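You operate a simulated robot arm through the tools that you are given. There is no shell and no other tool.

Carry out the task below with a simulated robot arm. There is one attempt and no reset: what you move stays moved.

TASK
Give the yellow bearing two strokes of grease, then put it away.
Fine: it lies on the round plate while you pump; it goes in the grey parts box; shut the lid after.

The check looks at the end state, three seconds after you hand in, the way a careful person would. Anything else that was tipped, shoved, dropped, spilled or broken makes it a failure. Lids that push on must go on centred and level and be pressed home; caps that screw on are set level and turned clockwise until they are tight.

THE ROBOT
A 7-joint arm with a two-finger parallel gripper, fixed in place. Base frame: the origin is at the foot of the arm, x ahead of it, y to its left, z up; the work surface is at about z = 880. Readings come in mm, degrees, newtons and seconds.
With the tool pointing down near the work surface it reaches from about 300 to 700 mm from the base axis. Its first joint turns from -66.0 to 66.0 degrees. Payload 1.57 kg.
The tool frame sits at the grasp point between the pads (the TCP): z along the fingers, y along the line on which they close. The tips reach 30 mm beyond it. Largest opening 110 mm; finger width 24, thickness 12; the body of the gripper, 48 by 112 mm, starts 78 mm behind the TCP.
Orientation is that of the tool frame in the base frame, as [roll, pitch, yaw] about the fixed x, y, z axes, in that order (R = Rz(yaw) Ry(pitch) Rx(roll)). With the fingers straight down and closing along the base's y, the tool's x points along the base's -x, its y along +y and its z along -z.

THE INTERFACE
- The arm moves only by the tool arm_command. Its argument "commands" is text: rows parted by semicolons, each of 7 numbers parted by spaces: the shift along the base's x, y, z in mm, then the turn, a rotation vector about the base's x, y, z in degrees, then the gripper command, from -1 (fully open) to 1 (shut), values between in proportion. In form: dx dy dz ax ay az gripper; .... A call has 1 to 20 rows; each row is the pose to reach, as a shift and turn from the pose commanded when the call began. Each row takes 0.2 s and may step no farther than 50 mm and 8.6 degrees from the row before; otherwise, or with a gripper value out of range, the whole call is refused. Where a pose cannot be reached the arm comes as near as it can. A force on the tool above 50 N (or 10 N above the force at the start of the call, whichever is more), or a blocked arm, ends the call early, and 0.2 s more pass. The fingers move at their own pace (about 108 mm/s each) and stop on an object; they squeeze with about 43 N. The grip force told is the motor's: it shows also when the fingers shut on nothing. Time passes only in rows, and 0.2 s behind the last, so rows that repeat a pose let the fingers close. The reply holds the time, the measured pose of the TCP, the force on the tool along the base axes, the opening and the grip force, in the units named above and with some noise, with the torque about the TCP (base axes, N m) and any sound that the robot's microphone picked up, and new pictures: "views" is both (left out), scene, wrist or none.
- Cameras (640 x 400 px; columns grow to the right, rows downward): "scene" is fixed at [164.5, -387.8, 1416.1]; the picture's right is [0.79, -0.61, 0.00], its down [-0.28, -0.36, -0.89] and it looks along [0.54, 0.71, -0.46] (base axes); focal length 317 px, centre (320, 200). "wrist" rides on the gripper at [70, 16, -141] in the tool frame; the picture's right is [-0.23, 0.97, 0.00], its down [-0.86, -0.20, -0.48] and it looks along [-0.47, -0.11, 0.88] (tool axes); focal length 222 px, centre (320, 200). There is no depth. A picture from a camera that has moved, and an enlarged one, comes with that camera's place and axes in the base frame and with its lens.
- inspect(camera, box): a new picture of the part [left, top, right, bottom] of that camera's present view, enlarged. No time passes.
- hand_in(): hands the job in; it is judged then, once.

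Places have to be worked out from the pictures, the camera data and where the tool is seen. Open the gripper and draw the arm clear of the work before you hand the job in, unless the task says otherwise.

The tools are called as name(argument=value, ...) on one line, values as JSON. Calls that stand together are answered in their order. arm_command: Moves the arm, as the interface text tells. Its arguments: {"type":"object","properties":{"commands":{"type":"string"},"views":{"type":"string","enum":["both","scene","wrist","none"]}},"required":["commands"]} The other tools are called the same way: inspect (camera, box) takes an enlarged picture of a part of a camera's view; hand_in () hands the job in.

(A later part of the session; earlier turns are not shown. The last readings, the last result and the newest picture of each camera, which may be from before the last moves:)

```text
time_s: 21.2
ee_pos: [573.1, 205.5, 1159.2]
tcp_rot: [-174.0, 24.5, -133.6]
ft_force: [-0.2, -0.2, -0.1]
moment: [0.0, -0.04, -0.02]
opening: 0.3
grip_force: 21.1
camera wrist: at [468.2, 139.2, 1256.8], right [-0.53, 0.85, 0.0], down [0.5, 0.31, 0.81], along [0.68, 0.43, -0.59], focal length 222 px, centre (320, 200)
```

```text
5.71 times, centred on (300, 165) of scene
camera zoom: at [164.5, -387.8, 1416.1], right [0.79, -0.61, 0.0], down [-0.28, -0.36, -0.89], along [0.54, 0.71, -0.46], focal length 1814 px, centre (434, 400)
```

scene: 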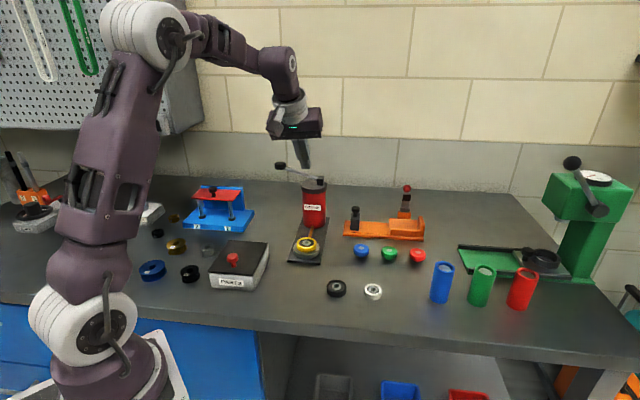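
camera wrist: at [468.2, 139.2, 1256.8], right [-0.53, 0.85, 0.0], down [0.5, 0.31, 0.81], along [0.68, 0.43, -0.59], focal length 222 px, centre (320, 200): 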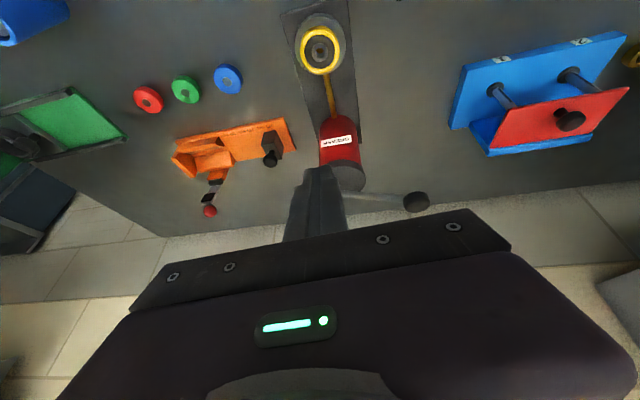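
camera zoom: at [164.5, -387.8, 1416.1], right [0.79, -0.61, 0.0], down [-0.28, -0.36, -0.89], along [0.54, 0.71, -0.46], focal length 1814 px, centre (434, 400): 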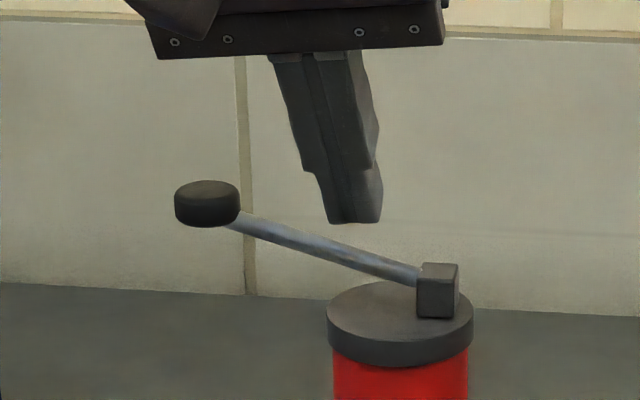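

Triangulating both views puts the knob's top centre at about (605, 376, 1088). I move the closed, tilted fingertips to hover about 40 mm above it.

arm_command(commands="6 34 0 0 0 0 1; 12 68 0 0 0 0 1; 18 102 0 0 0 0 1; 24 136 0 0 0 0 1; 30 169 0 0 0 0 1; 30 169 0 0 0 0 1")

inspect(camera="scene", box=[250, 120, 330, 190])

inspect(camera="wrist", box=[240, 100, 400, 230])

```text
time_s: 22.6
ee_pos: [603.7, 376.4, 1157.5]
tcp_rot: [-174.0, 24.2, -133.7]
ft_force: [-0.2, 0.5, -0.1]
moment: [0.02, 0.0, -0.03]
opening: 0.2
grip_force: 21.8
camera wrist: at [499.8, 310.5, 1256.0], right [-0.53, 0.85, 0.0], down [0.51, 0.31, 0.8], along [0.68, 0.42, -0.59], focal length 222 px, centre (320, 200)
```

scene: 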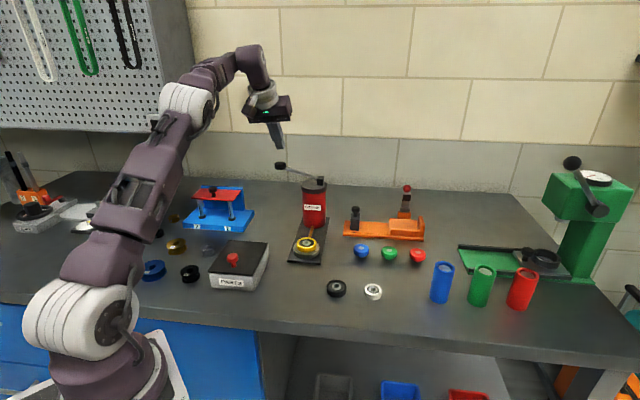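
wrist: 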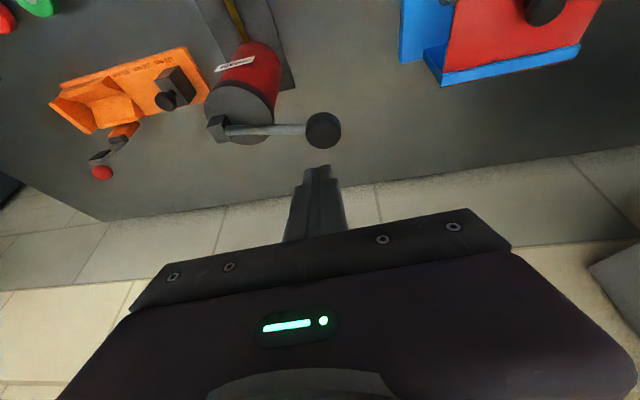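

```text
5.71 times, centred on (290, 155) of scene
camera zoom: at [164.5, -387.8, 1416.1], right [0.79, -0.61, 0.0], down [-0.28, -0.36, -0.89], along [0.54, 0.71, -0.46], focal length 1814 px, centre (491, 457)
```

zoom: 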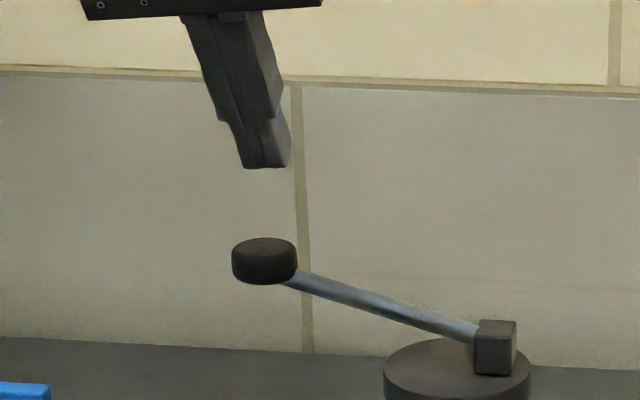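

```text
3.08 times, centred on (320, 165) of wrist
camera zoom: at [499.8, 310.5, 1256.0], right [-0.53, 0.85, 0.0], down [0.51, 0.31, 0.8], along [0.68, 0.42, -0.59], focal length 684 px, centre (320, 308)
```

zoom: 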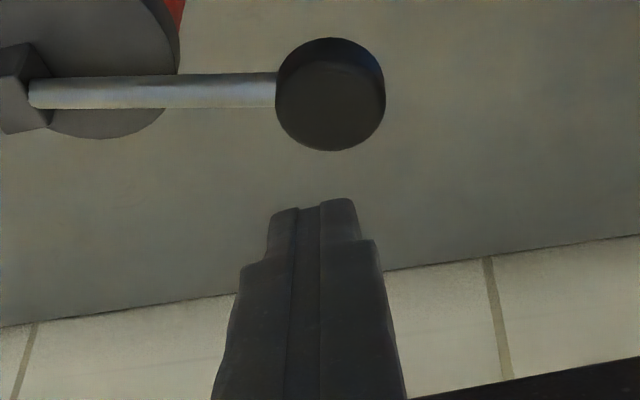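

The knob's top centre comes out at (605, 379, 1088), almost directly below the tip edge. I shift slightly and lower to just above contact, then a few millimetres more to feel the lever.

arm_command(commands="1 3 -15 0 0 0 1; 1 3 -30 0 0 0 1; 0 4 -38 0 0 0 1; 0 4 -44 0 0 0 1; 0 4 -44 0 0 0 1")

inspect(camera="scene", box=[250, 120, 330, 190])

inspect(camera="wrist", box=[240, 100, 400, 230])

```text
time_s: 23.8
ee_pos: [602.9, 378.2, 1114.9]
tcp_rot: [-174.1, 24.4, -133.7]
ft_force: [-1.0, 1.6, 2.7]
moment: [0.04, 0.05, 0.01]
opening: 0.0
grip_force: 21.2
camera wrist: at [499.0, 313.0, 1212.5], right [-0.53, 0.85, 0.0], down [0.5, 0.31, 0.81], along [0.68, 0.43, -0.59], focal length 222 px, centre (320, 200)
```

scene: 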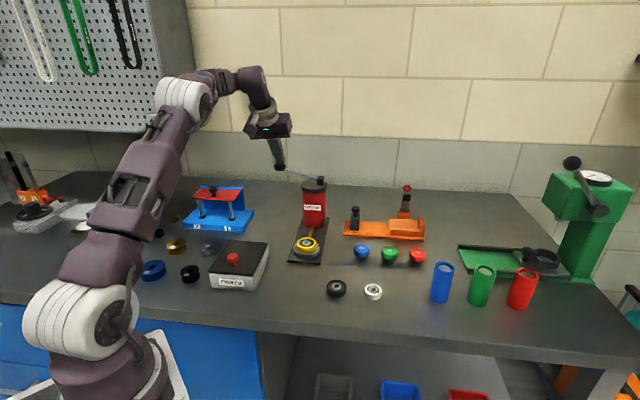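
wrist: 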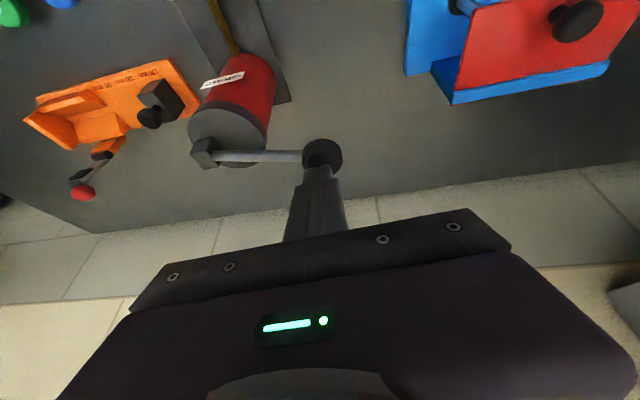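

```text
5.71 times, centred on (290, 155) of scene
camera zoom: at [164.4, -387.8, 1416.1], right [0.79, -0.61, 0.0], down [-0.28, -0.36, -0.89], along [0.54, 0.71, -0.46], focal length 1814 px, centre (491, 457)
```

zoom: 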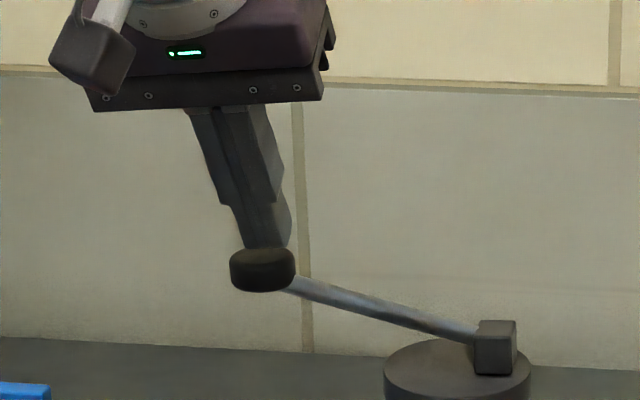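

```text
3.08 times, centred on (320, 165) of wrist
camera zoom: at [499.0, 313.0, 1212.5], right [-0.53, 0.85, 0.0], down [0.5, 0.31, 0.81], along [0.68, 0.43, -0.59], focal length 684 px, centre (320, 308)
```

zoom: 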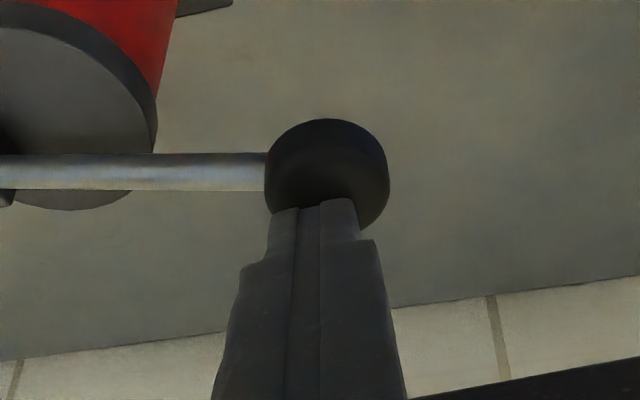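

Contact confirmed: about 3 N, and the knob has moved down about 5 mm. I press on in one continuous slow stroke, following the lever's arc slightly sideways.

arm_command(commands="-2 0 -6 0 0 0 1; -3 1 -12 0 0 0 1; -4 2 -18 0 0 0 1; -5 3 -24 0 0 0 1; -5 3 -30 0 0 0 1; -5 3 -36 0 0 0 1")

inspect(camera="scene", box=[250, 130, 340, 210])

inspect(camera="wrist", box=[240, 100, 400, 230])

```text
time_s: 25.2
ee_pos: [598.3, 382.6, 1079.2]
tcp_rot: [-174.1, 24.2, -133.7]
ft_force: [-7.6, 3.0, 3.2]
moment: [0.08, 0.2, -0.01]
opening: 0.3
grip_force: 21.5
camera wrist: at [493.6, 316.5, 1176.2], right [-0.53, 0.85, 0.0], down [0.51, 0.31, 0.8], along [0.68, 0.43, -0.59], focal length 222 px, centre (320, 200)
```

scene: 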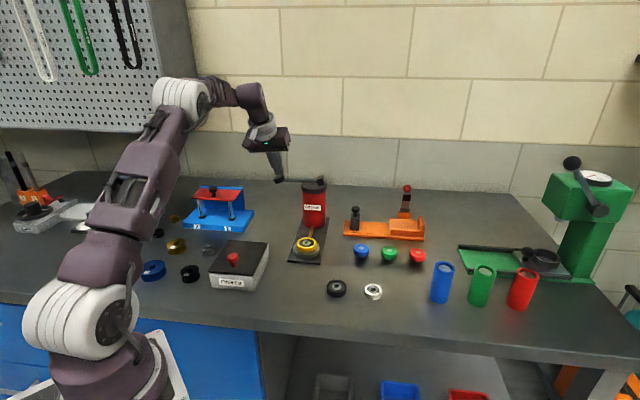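
wrist: 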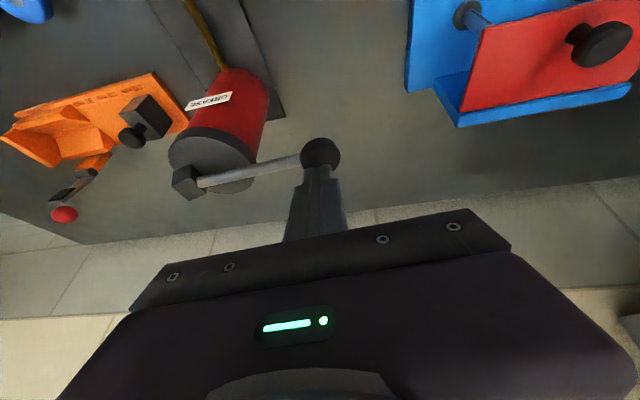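

```text
5.00 times, centred on (295, 170) of scene
camera zoom: at [164.2, -387.8, 1416.1], right [0.79, -0.61, 0.0], down [-0.28, -0.36, -0.89], along [0.54, 0.71, -0.46], focal length 1587 px, centre (445, 350)
```

zoom: 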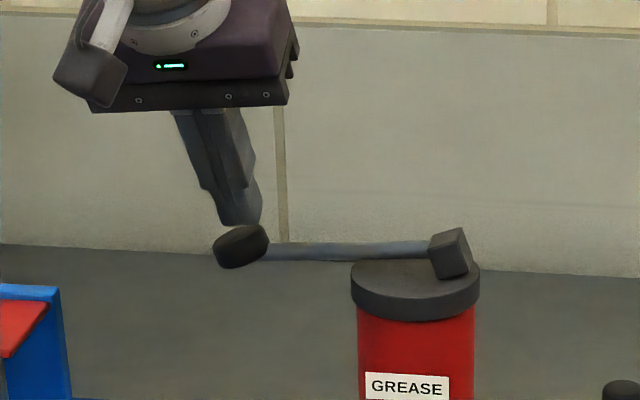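

```text
3.08 times, centred on (320, 165) of wrist
camera zoom: at [493.6, 316.5, 1176.2], right [-0.53, 0.85, 0.0], down [0.51, 0.31, 0.8], along [0.68, 0.43, -0.59], focal length 684 px, centre (320, 308)
```

zoom: 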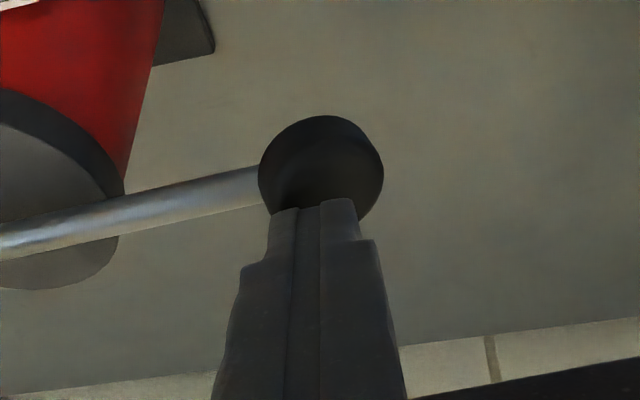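

The lever is now about level and the resistance is light, with no sound yet. I continue the same stroke downward toward its stop.

arm_command(commands="0 0 -5 0 0 0 1; 0 0 -10 0 0 0 1; 1 -1 -15 0 0 0 1; 2 -2 -20 0 0 0 1")

inspect(camera="scene", box=[250, 130, 340, 210])

inspect(camera="wrist", box=[240, 100, 400, 230])

```text
time_s: 26.2
ee_pos: [601.0, 379.5, 1061.9]
tcp_rot: [-173.8, 24.6, -133.6]
ft_force: [-19.5, -4.2, 31.4]
moment: [-0.29, 0.32, -0.14]
opening: 0.0
grip_force: 21.2
heard: click
camera wrist: at [495.3, 314.1, 1158.9], right [-0.53, 0.85, 0.0], down [0.5, 0.31, 0.81], along [0.69, 0.43, -0.59], focal length 222 px, centre (320, 200)
```

scene: 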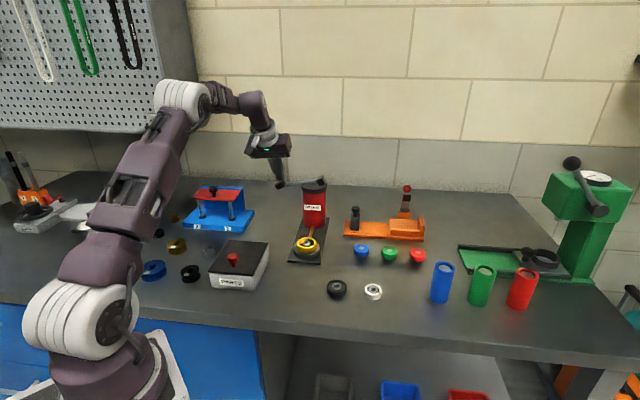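
wrist: 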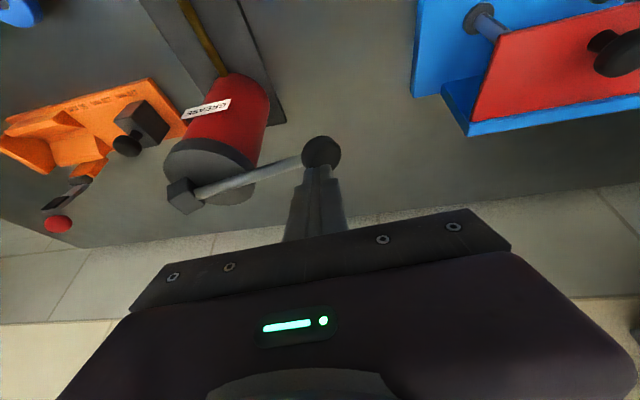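

```text
5.00 times, centred on (295, 170) of scene
camera zoom: at [163.3, -388.3, 1416.1], right [0.79, -0.61, 0.0], down [-0.28, -0.36, -0.89], along [0.54, 0.71, -0.46], focal length 1587 px, centre (445, 350)
```

zoom: 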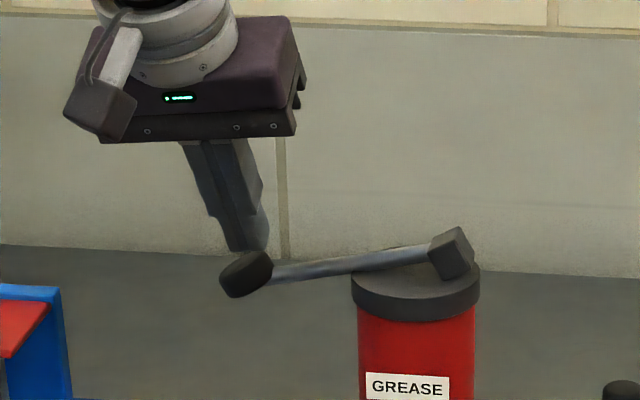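

```text
3.08 times, centred on (320, 165) of wrist
camera zoom: at [495.3, 314.1, 1158.9], right [-0.53, 0.85, 0.0], down [0.5, 0.31, 0.81], along [0.69, 0.43, -0.59], focal length 684 px, centre (320, 308)
```

zoom: 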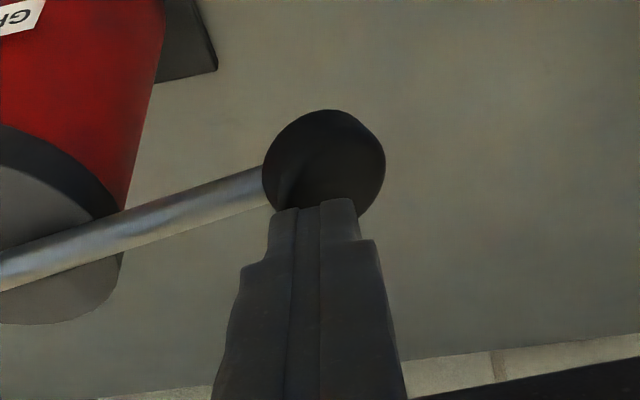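

A click and 31 N mark the bottom of the first stroke. I raise the tool back up along the arc and see whether the lever springs back.

arm_command(commands="-1 1 8 0 0 0 1; -2 2 18 0 0 0 1; -1 1 28 0 0 0 1; 1 0 38 0 0 0 1; 3 -1 50 0 0 0 1; 4 -2 62 0 0 0 1; 4 -2 75 0 0 0 1; 4 -2 75 0 0 0 1")

inspect(camera="scene", box=[250, 120, 340, 210])

inspect(camera="wrist", box=[240, 100, 400, 230])

```text
time_s: 28.0
ee_pos: [605.0, 377.4, 1132.9]
tcp_rot: [-174.0, 24.3, -133.7]
ft_force: [0.1, -0.8, 0.4]
moment: [-0.02, -0.01, 0.0]
opening: 0.1
grip_force: 21.9
camera wrist: at [499.5, 311.2, 1231.4], right [-0.53, 0.85, 0.0], down [0.5, 0.31, 0.8], along [0.68, 0.42, -0.59], focal length 222 px, centre (320, 200)
```

scene: 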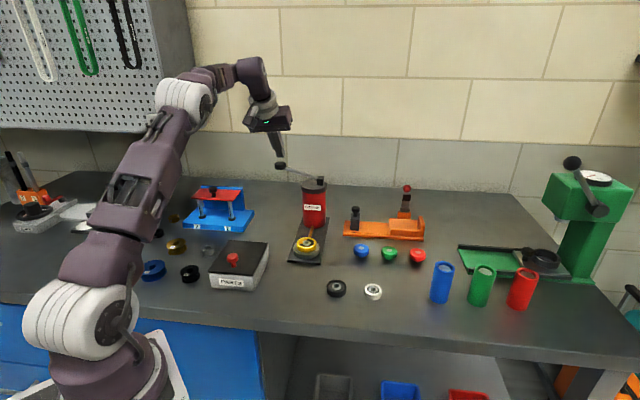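
wrist: 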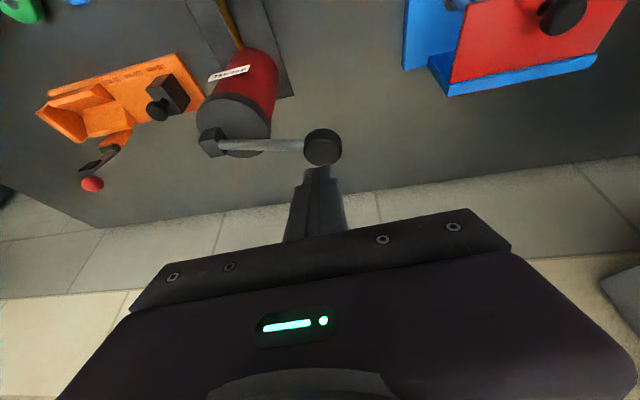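

```text
4.44 times, centred on (295, 165) of scene
camera zoom: at [164.5, -387.8, 1416.1], right [0.79, -0.61, 0.0], down [-0.28, -0.36, -0.89], along [0.54, 0.71, -0.46], focal length 1411 px, centre (431, 356)
```

zoom: 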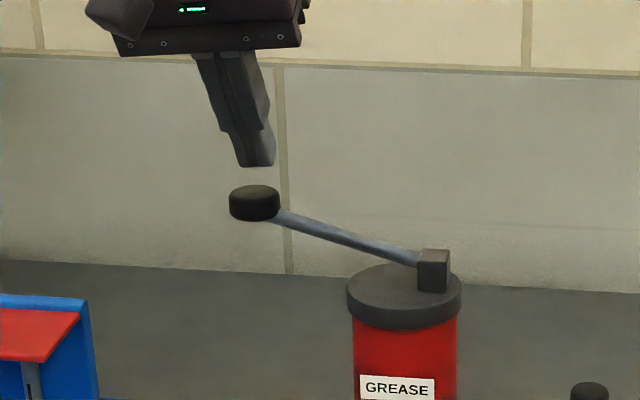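

```text
3.08 times, centred on (320, 165) of wrist
camera zoom: at [499.5, 311.2, 1231.4], right [-0.53, 0.85, 0.0], down [0.5, 0.31, 0.8], along [0.68, 0.42, -0.59], focal length 684 px, centre (320, 308)
```

zoom: 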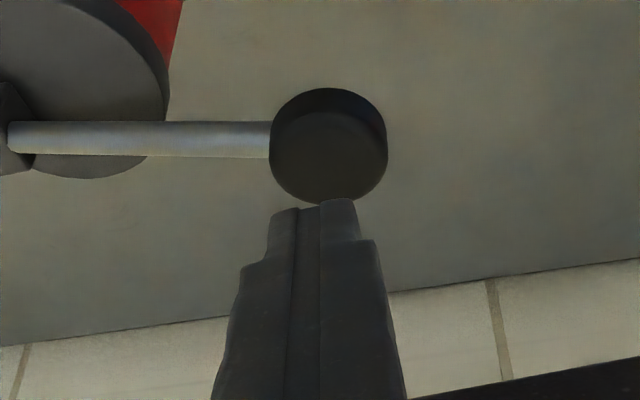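

The lever sprang back to its rest position. Now I make the second stroke along the same path.

arm_command(commands="-1 1 -12 0 0 0 1; -2 1 -20 0 0 0 1; -4 2 -28 0 0 0 1; -6 3 -36 0 0 0 1; -7 4 -44 0 0 0 1; -7 4 -52 0 0 0 1; -7 4 -59 0 0 0 1; -6 3 -65 0 0 0 1; -5 2 -70 0 0 0 1; -5 2 -74 0 0 0 1")

inspect(camera="scene", box=[250, 130, 340, 210])

```text
time_s: 30.2
ee_pos: [598.5, 378.3, 1062.1]
tcp_rot: [-173.8, 24.3, -133.7]
ft_force: [-14.2, -9.7, 22.1]
moment: [-0.42, 0.26, -0.16]
opening: 0.0
grip_force: 21.1
heard: click
camera wrist: at [494.0, 313.1, 1159.4], right [-0.53, 0.85, 0.0], down [0.5, 0.31, 0.81], along [0.69, 0.42, -0.59], focal length 222 px, centre (320, 200)
```

scene: 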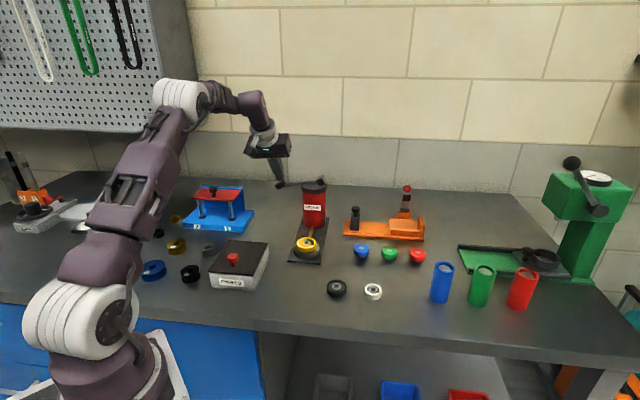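
wrist: 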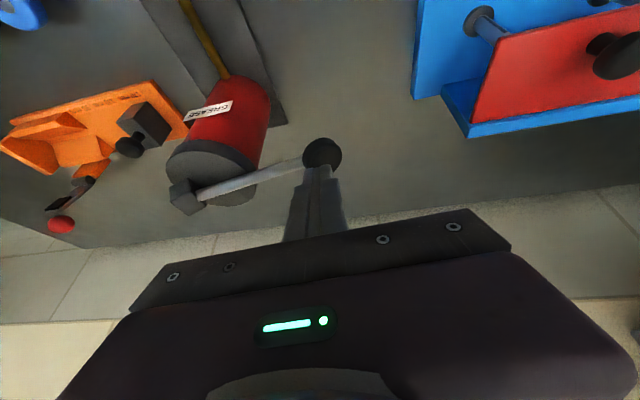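

```text
5.00 times, centred on (295, 170) of scene
camera zoom: at [163.6, -388.4, 1416.0], right [0.79, -0.61, 0.0], down [-0.28, -0.36, -0.89], along [0.54, 0.71, -0.46], focal length 1587 px, centre (445, 350)
```

zoom: 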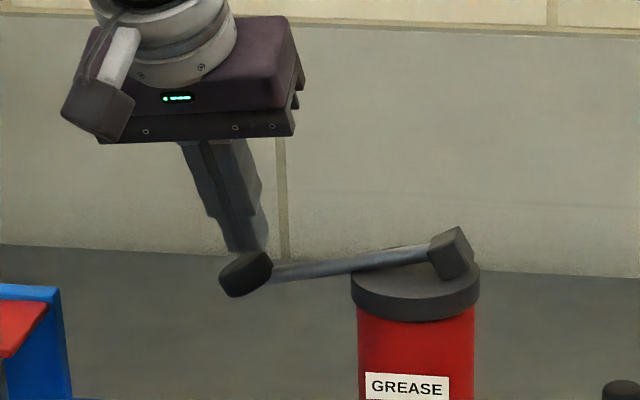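

The second click came at the bottom, so both strokes are done. I let the lever return along the same path and rise clear of it.

arm_command(commands="-1 1 8 0 0 0 1; -2 2 18 0 0 0 1; -1 1 28 0 0 0 1; 1 0 38 0 0 0 1; 3 -1 50 0 0 0 1; 4 -2 62 0 0 0 1; 4 -2 75 0 0 0 1; 4 -2 100 0 0 0 1; 4 -2 100 0 0 0 1")

inspect(camera="scene", box=[250, 130, 350, 280])

```text
time_s: 32.2
ee_pos: [602.9, 377.7, 1160.7]
tcp_rot: [-174.0, 24.3, -133.7]
ft_force: [0.6, -0.7, 0.6]
moment: [0.01, -0.01, 0.0]
opening: 0.1
grip_force: 21.2
camera wrist: at [498.1, 312.3, 1257.7], right [-0.53, 0.85, 0.0], down [0.5, 0.31, 0.8], along [0.68, 0.42, -0.59], focal length 222 px, centre (320, 200)
```

scene: 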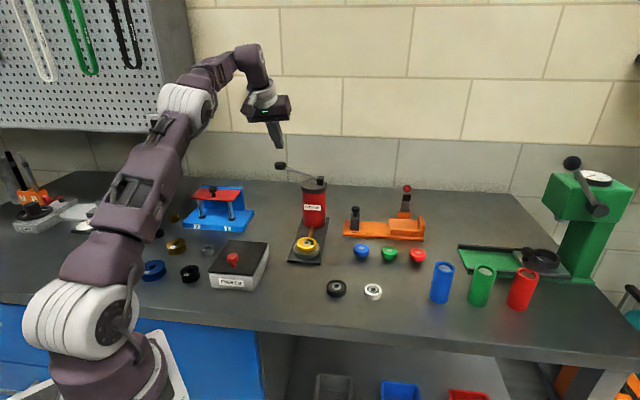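
wrist: 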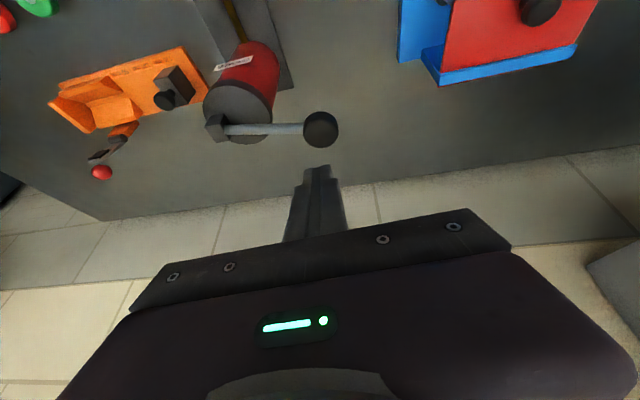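

```text
2.67 times, centred on (300, 205) of scene
camera zoom: at [164.5, -387.8, 1416.1], right [0.79, -0.61, 0.0], down [-0.28, -0.36, -0.89], along [0.54, 0.71, -0.46], focal length 846 px, centre (373, 187)
```

zoom: 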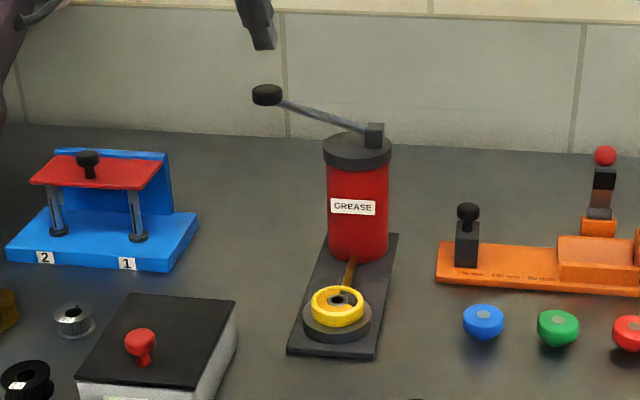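

The lever is back at rest and the bearing is still centred on the plate. I bring the tool back upright and over the box's red knob at about (370, 213), opening the fingers to about 60 mm.

arm_command(commands="-33 -24 0 0 0 0 1; -66 -47 0 -2.6 4.2 0 1; -100 -71 0 -5.3 8.5 0 0.5; -133 -94 0 -7.9 12.7 0 0; -166 -118 0 -10.6 17 0 -0.1; -200 -141 -20 -13.2 21.2 0 -0.1; -233 -165 -40 -13.2 21.2 0 -0.1; -233 -165 -60 -13.2 21.2 0 -0.1; -233 -165 -60 -13.2 21.2 0 -0.1")

inspect(camera="wrist", box=[220, 60, 440, 220])

inspect(camera="scene", box=[280, 220, 340, 270])

```text
time_s: 34.2
ee_pos: [371.0, 211.6, 1098.8]
tcp_rot: [179.9, 0.0, -135.0]
ft_force: [-0.1, 0.3, -0.2]
moment: [-0.02, 0.02, 0.02]
opening: 60.6
grip_force: 0.1
camera wrist: at [310.2, 174.7, 1240.5], right [-0.53, 0.85, 0.0], down [0.75, 0.46, 0.48], along [0.41, 0.25, -0.88], focal length 222 px, centre (320, 200)
```

scene: 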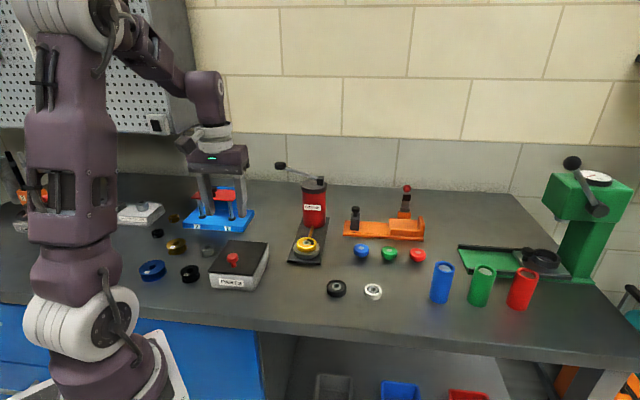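
wrist: 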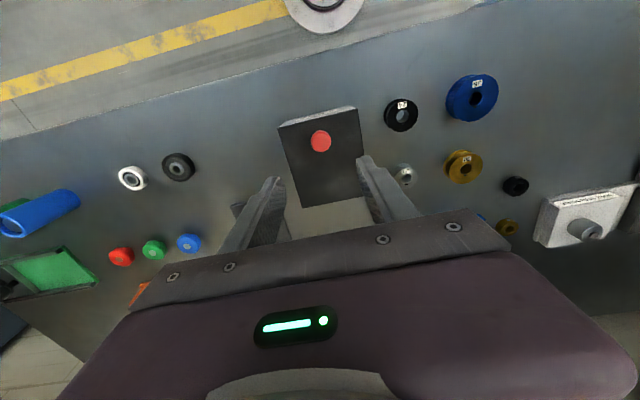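

```text
2.50 times, centred on (330, 140) of wrist
camera zoom: at [310.2, 174.7, 1240.5], right [-0.53, 0.85, 0.0], down [0.75, 0.46, 0.48], along [0.41, 0.25, -0.88], focal length 555 px, centre (295, 350)
```

zoom: 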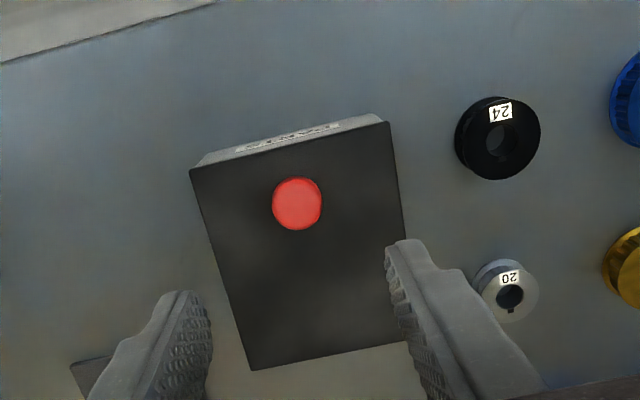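

```text
8.00 times, centred on (310, 245) of scene
camera zoom: at [164.5, -387.8, 1416.1], right [0.79, -0.61, 0.0], down [-0.28, -0.36, -0.89], along [0.54, 0.71, -0.46], focal length 2539 px, centre (400, -160)
```

zoom: 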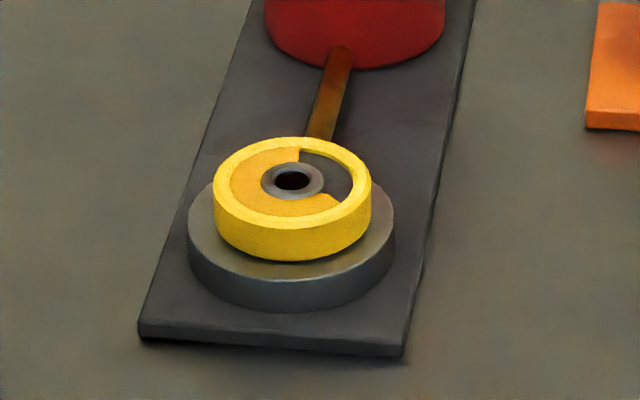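

The bearing now shows grease over two thirds of its face, matching two strokes. The knob head's centre is at about (371.4, 213.8), with the lid top at z ≈ 918 and the knob top at ≈ 945. I descend around the knob to TCP z ≈ 975 first and check.

arm_command(commands="0.5 2 -40 0 0 0 -0.1; 0.5 2 -85 0 0 0 -0.1; 0.5 2 -124 0 0 0 -0.1; 0.5 2 -124 0 0 0 -0.1")

inspect(camera="wrist", box=[220, 90, 440, 240])

inspect(camera="scene", box=[190, 220, 290, 300])

```text
time_s: 35.2
ee_pos: [371.3, 212.3, 976.0]
tcp_rot: [180.0, 0.1, -134.9]
ft_force: [-0.1, -1.0, -0.1]
moment: [0.0, -0.02, 0.01]
opening: 60.5
grip_force: 0.0
camera wrist: at [310.8, 175.2, 1116.5], right [-0.53, 0.85, 0.0], down [0.75, 0.46, 0.48], along [0.41, 0.25, -0.88], focal length 222 px, centre (320, 200)
```

scene: 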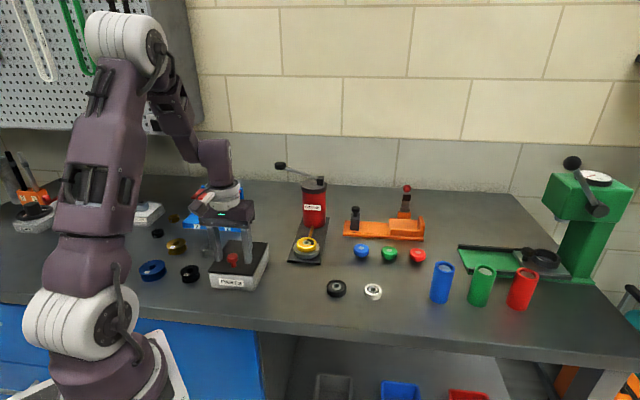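
wrist: 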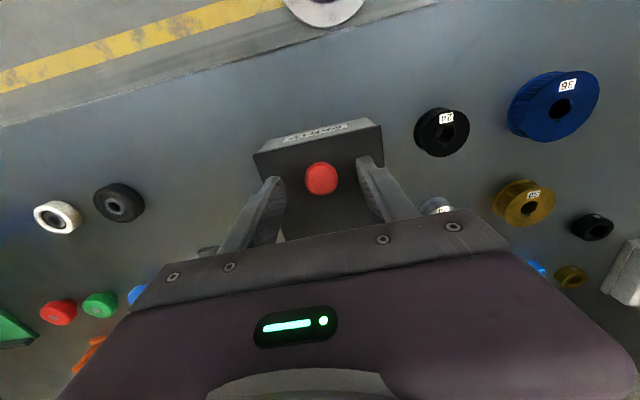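

```text
2.67 times, centred on (330, 165) of wrist
camera zoom: at [310.8, 175.2, 1116.5], right [-0.53, 0.85, 0.0], down [0.75, 0.46, 0.48], along [0.41, 0.25, -0.88], focal length 592 px, centre (293, 293)
```

zoom: 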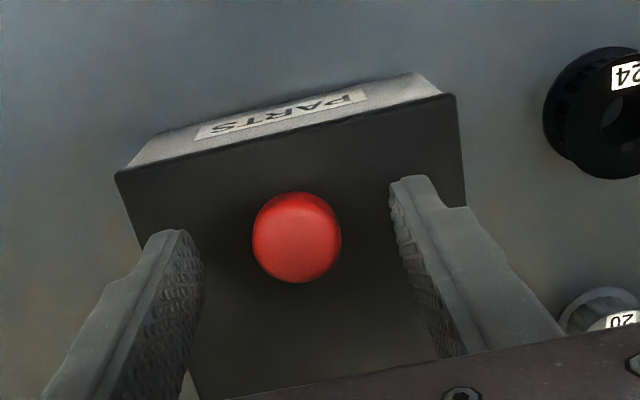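

```text
5.00 times, centred on (240, 260) of scene
camera zoom: at [164.5, -387.8, 1416.1], right [0.79, -0.61, 0.0], down [-0.28, -0.36, -0.89], along [0.54, 0.71, -0.46], focal length 1587 px, centre (720, -100)
```

zoom: 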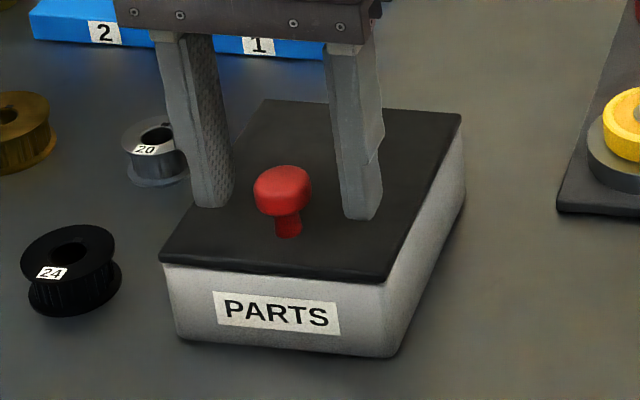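

Cross-checking both views against the known fingertip positions puts the lid top at z ≈ 928 and the knob head's centre at z ≈ 950, aligned with the tool axis within 2 mm. I lower 9 mm so the pads surround the head and close on it.

arm_command(commands="-0.5 -0.5 -5 0 0 0 -0.1; -0.5 -0.5 -9 0 0 0 -0.1; -0.5 -0.5 -9 0 0 0 0.2; -0.5 -0.5 -9 0 0 0 0.5; -0.5 -0.5 -9 0 0 0 0.7; -0.5 -0.5 -9 0 0 0 0.7")

inspect(camera="wrist", box=[220, 90, 440, 240])

inspect(camera="scene", box=[190, 220, 290, 300])

```text
time_s: 36.6
ee_pos: [369.4, 214.0, 965.9]
tcp_rot: [179.9, 0.0, -134.9]
ft_force: [-15.2, 13.0, -5.1]
moment: [0.21, 0.22, -0.03]
opening: 25.4
grip_force: 37.2
camera wrist: at [309.6, 175.8, 1107.6], right [-0.53, 0.85, 0.0], down [0.75, 0.46, 0.48], along [0.41, 0.25, -0.88], focal length 222 px, centre (320, 200)
```

scene: 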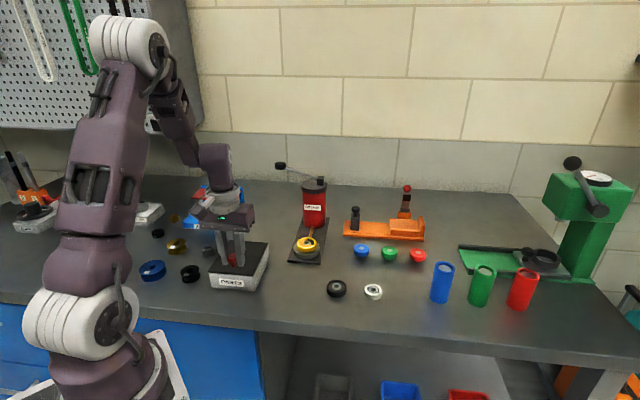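
wrist: 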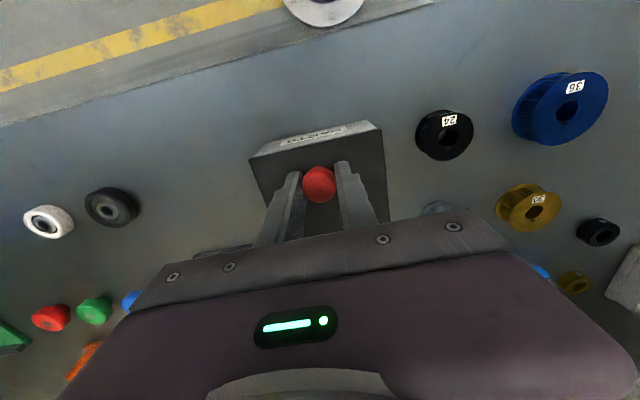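

```text
2.67 times, centred on (330, 165) of wrist
camera zoom: at [309.6, 175.8, 1107.6], right [-0.53, 0.85, 0.0], down [0.75, 0.46, 0.48], along [0.41, 0.25, -0.88], focal length 592 px, centre (293, 293)
```

zoom: 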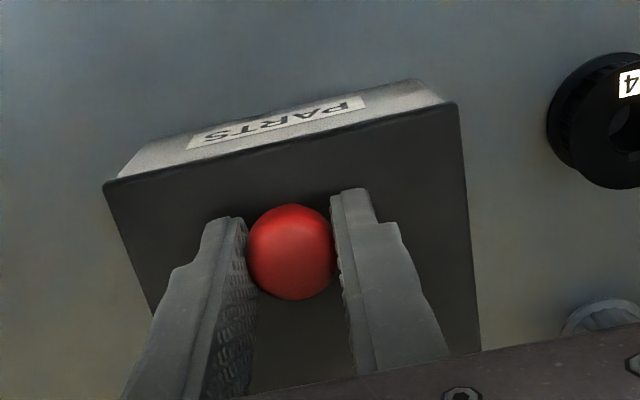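

```text
5.00 times, centred on (240, 260) of scene
camera zoom: at [164.1, -387.4, 1416.2], right [0.79, -0.61, 0.0], down [-0.28, -0.36, -0.89], along [0.54, 0.71, -0.46], focal length 1587 px, centre (720, -100)
```

zoom: 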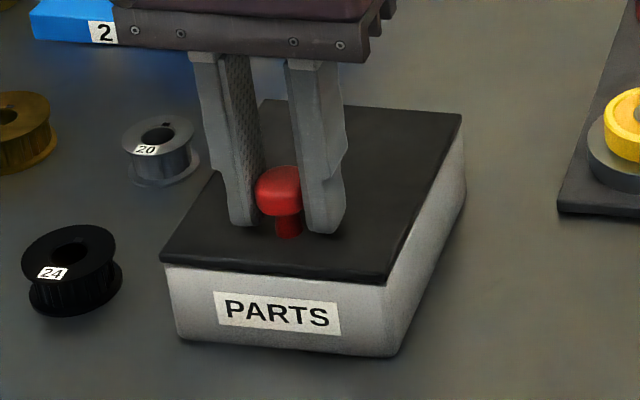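

The head is gripped at 25.4 mm, with a ~20 N side load, so I shift about 2 mm along the closing line to relieve it. Then I try lifting the knob about 10° along an arc around the rear edge and check what the lid does.

arm_command(commands="-0.8 0.8 0 0 0 0 0.7; -1.5 1.5 0 0 0 0 0.7; -0.6 2.4 5 -0.7 0.7 0 0.7; 0.3 3.3 9 -1.4 1.4 0 0.7; 1.4 4.4 13.5 -2.1 2.1 0 0.7; 2.6 5.6 18 -2.8 2.8 0 0.7; 2.6 5.6 18 -2.8 2.8 0 0.7")

inspect(camera="scene", box=[190, 220, 290, 300])

```text
time_s: 38.2
ee_pos: [374.5, 217.7, 984.5]
tcp_rot: [-179.9, -3.8, -135.1]
ft_force: [8.3, -7.4, -6.2]
moment: [-0.16, -0.28, 0.01]
opening: 24.1
grip_force: 36.0
camera wrist: at [321.5, 188.4, 1130.9], right [-0.53, 0.85, -0.02], down [0.77, 0.48, 0.42], along [0.37, 0.21, -0.91], focal length 222 px, centre (320, 200)
```

scene: 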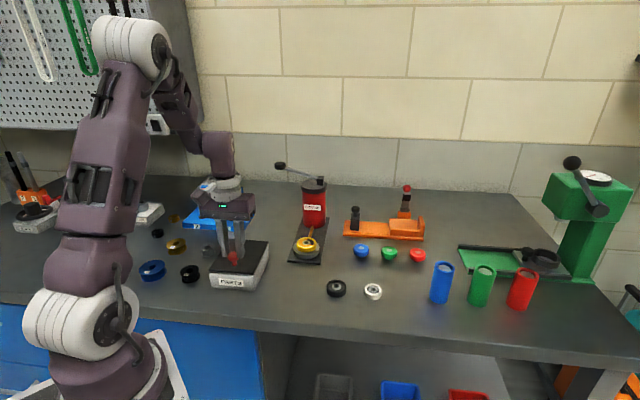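
wrist: 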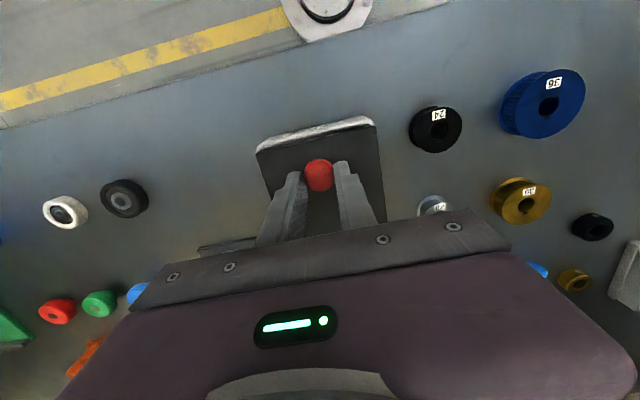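

```text
5.00 times, centred on (240, 260) of scene
camera zoom: at [164.8, -388.0, 1416.0], right [0.79, -0.61, 0.0], down [-0.28, -0.36, -0.89], along [0.54, 0.71, -0.46], focal length 1587 px, centre (720, -100)
```

zoom: 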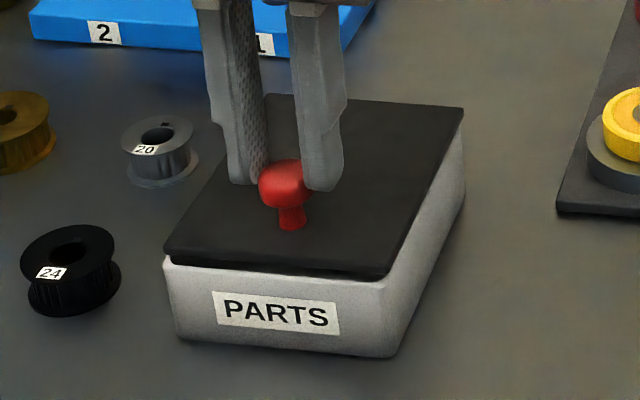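

The lid is hinged at the rear, with its front edge up about 5 mm, but the pads slid up on the knob head. I look closely at the present grip before trying again.

inspect(camera="scene", box=[215, 235, 275, 290])

inspect(camera="wrist", box=[250, 110, 390, 210])

```text
7.27 times, centred on (245, 262) of scene
camera zoom: at [164.8, -388.0, 1416.0], right [0.79, -0.61, 0.0], down [-0.28, -0.36, -0.89], along [0.54, 0.71, -0.46], focal length 2308 px, centre (866, -254)
```

zoom: 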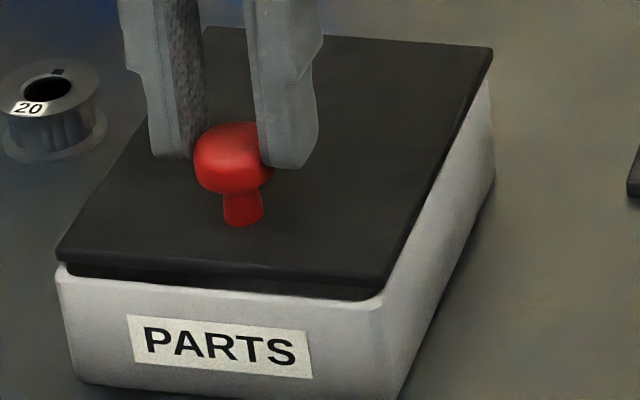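

```text
4.00 times, centred on (320, 160) of wrist
camera zoom: at [321.5, 188.4, 1130.9], right [-0.53, 0.85, -0.02], down [0.77, 0.48, 0.42], along [0.37, 0.21, -0.91], focal length 888 px, centre (320, 360)
```

zoom: 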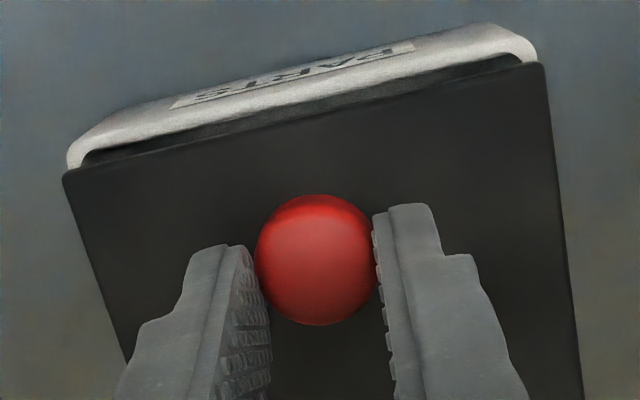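

The fingers sit about 4 mm too far outward, so they squeezed only the back of the round head. I release (the lid drops about 5 mm), re-centre 4 mm inward, straighten the tool and go lower before gripping again.

arm_command(commands="0 0 0 0 0 0 0.3; 0 0 0 0 0 0 0.2; -3 -4 0 1.4 -1.4 0 0.2; -6.4 -7.4 0 2.8 -2.8 0 0.2; -6.4 -7.4 -8 2.8 -2.8 0 0.2; -6.4 -7.4 -16 2.8 -2.8 0 0.2; -6.4 -7.4 -21 2.8 -2.8 0 0.2; -6.4 -7.4 -21 2.8 -2.8 0 0.2")

inspect(camera="scene", box=[215, 235, 275, 290])

inspect(camera="wrist", box=[250, 110, 390, 210])

```text
time_s: 40.0
ee_pos: [367.4, 212.7, 962.7]
tcp_rot: [-180.0, 0.0, -135.0]
ft_force: [0.7, -0.2, -0.1]
moment: [-0.02, 0.01, -0.02]
opening: 44.0
grip_force: 0.1
camera wrist: at [307.1, 174.0, 1104.5], right [-0.53, 0.85, 0.0], down [0.75, 0.46, 0.48], along [0.41, 0.25, -0.88], focal length 222 px, centre (320, 200)
```

scene: 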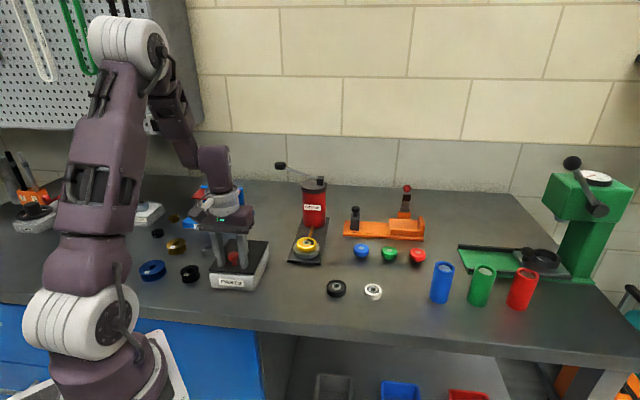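
wrist: 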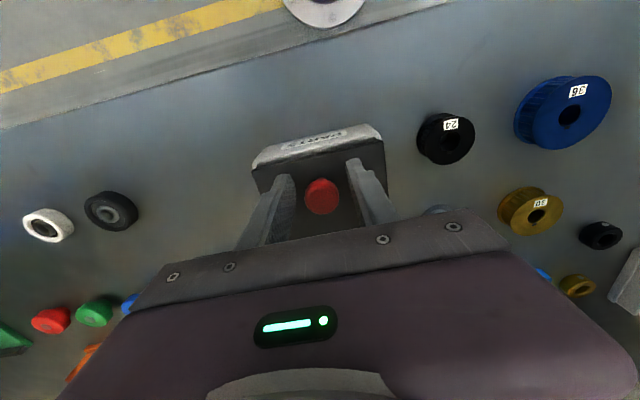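

```text
7.27 times, centred on (245, 262) of scene
camera zoom: at [164.5, -387.8, 1416.1], right [0.79, -0.61, 0.0], down [-0.28, -0.36, -0.89], along [0.54, 0.71, -0.46], focal length 2308 px, centre (866, -254)
```

zoom: 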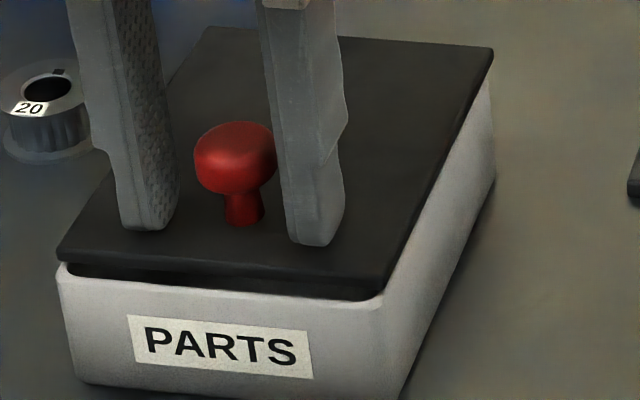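

```text
4.00 times, centred on (320, 160) of wrist
camera zoom: at [307.1, 174.0, 1104.5], right [-0.53, 0.85, 0.0], down [0.75, 0.46, 0.48], along [0.41, 0.25, -0.88], focal length 888 px, centre (320, 360)
```

zoom: 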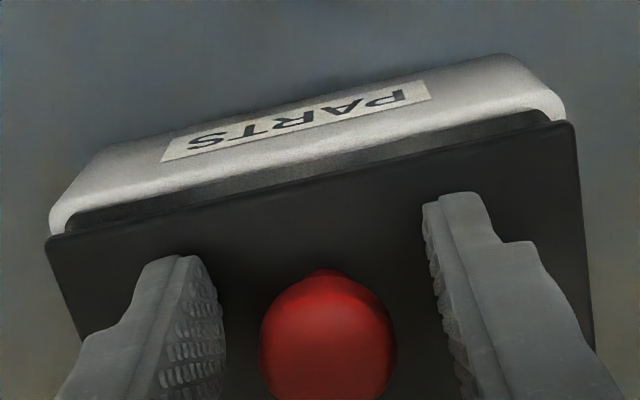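

The lid stays where it was left, so the hinge has friction and should hold at any angle. I move out 3.5 mm so the pads are centred on the head, at the lower height, then close and read the side load.

arm_command(commands="2.5 2.5 1 0 0 0 0.2; 2.5 2.5 1 0 0 0 0.4; 2.5 2.5 1 0 0 0 0.7; 2.5 2.5 1 0 0 0 0.9; 2.5 2.5 1 0 0 0 0.9")

inspect(camera="scene", box=[215, 235, 275, 290])

inspect(camera="wrist", box=[250, 110, 390, 210])

```text
time_s: 41.2
ee_pos: [369.9, 214.6, 963.5]
tcp_rot: [179.9, 0.0, -135.1]
ft_force: [3.9, -2.7, 0.6]
moment: [-0.06, -0.07, -0.02]
opening: 25.6
grip_force: 36.7
camera wrist: at [309.5, 176.2, 1105.6], right [-0.53, 0.85, 0.0], down [0.75, 0.46, 0.48], along [0.41, 0.25, -0.88], focal length 222 px, centre (320, 200)
```

scene: 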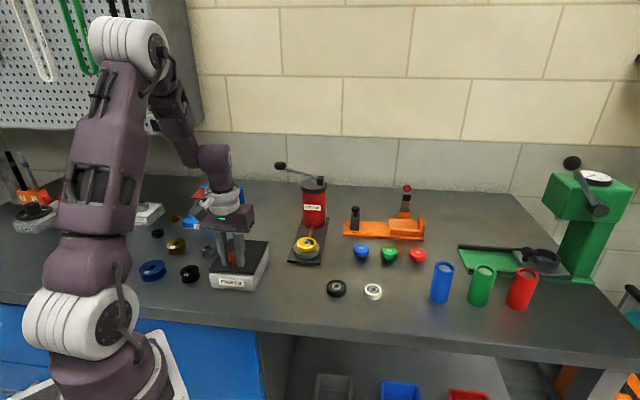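
wrist: 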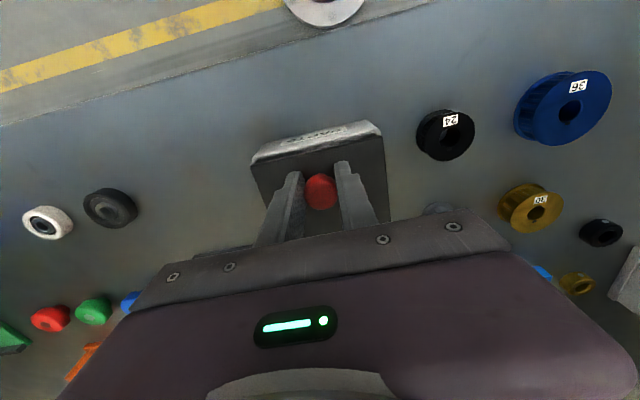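

```text
7.27 times, centred on (245, 262) of scene
camera zoom: at [164.6, -387.9, 1416.0], right [0.79, -0.61, 0.0], down [-0.28, -0.36, -0.89], along [0.54, 0.71, -0.46], focal length 2308 px, centre (866, -254)
```

zoom: 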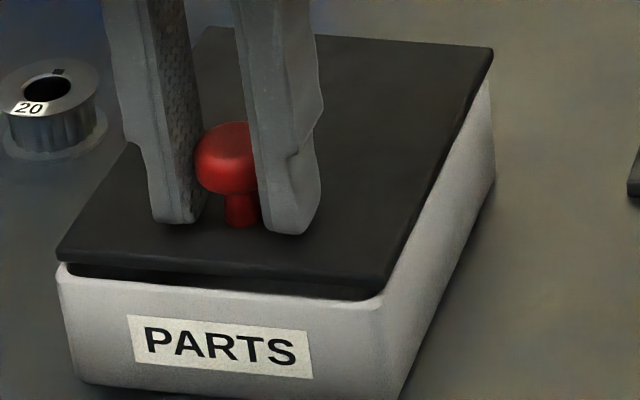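

```text
4.00 times, centred on (320, 160) of wrist
camera zoom: at [309.5, 176.2, 1105.6], right [-0.53, 0.85, 0.0], down [0.75, 0.46, 0.48], along [0.41, 0.25, -0.88], focal length 888 px, centre (320, 360)
```

zoom: 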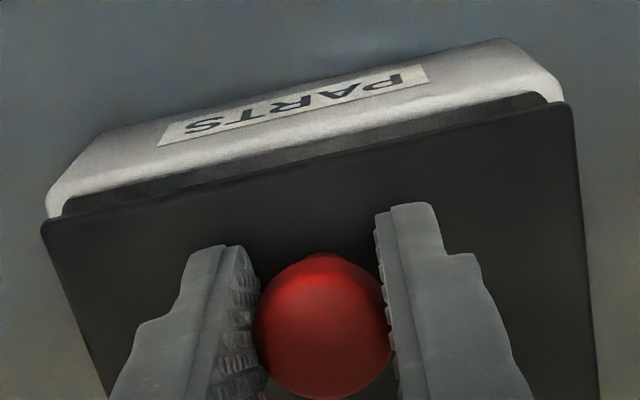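

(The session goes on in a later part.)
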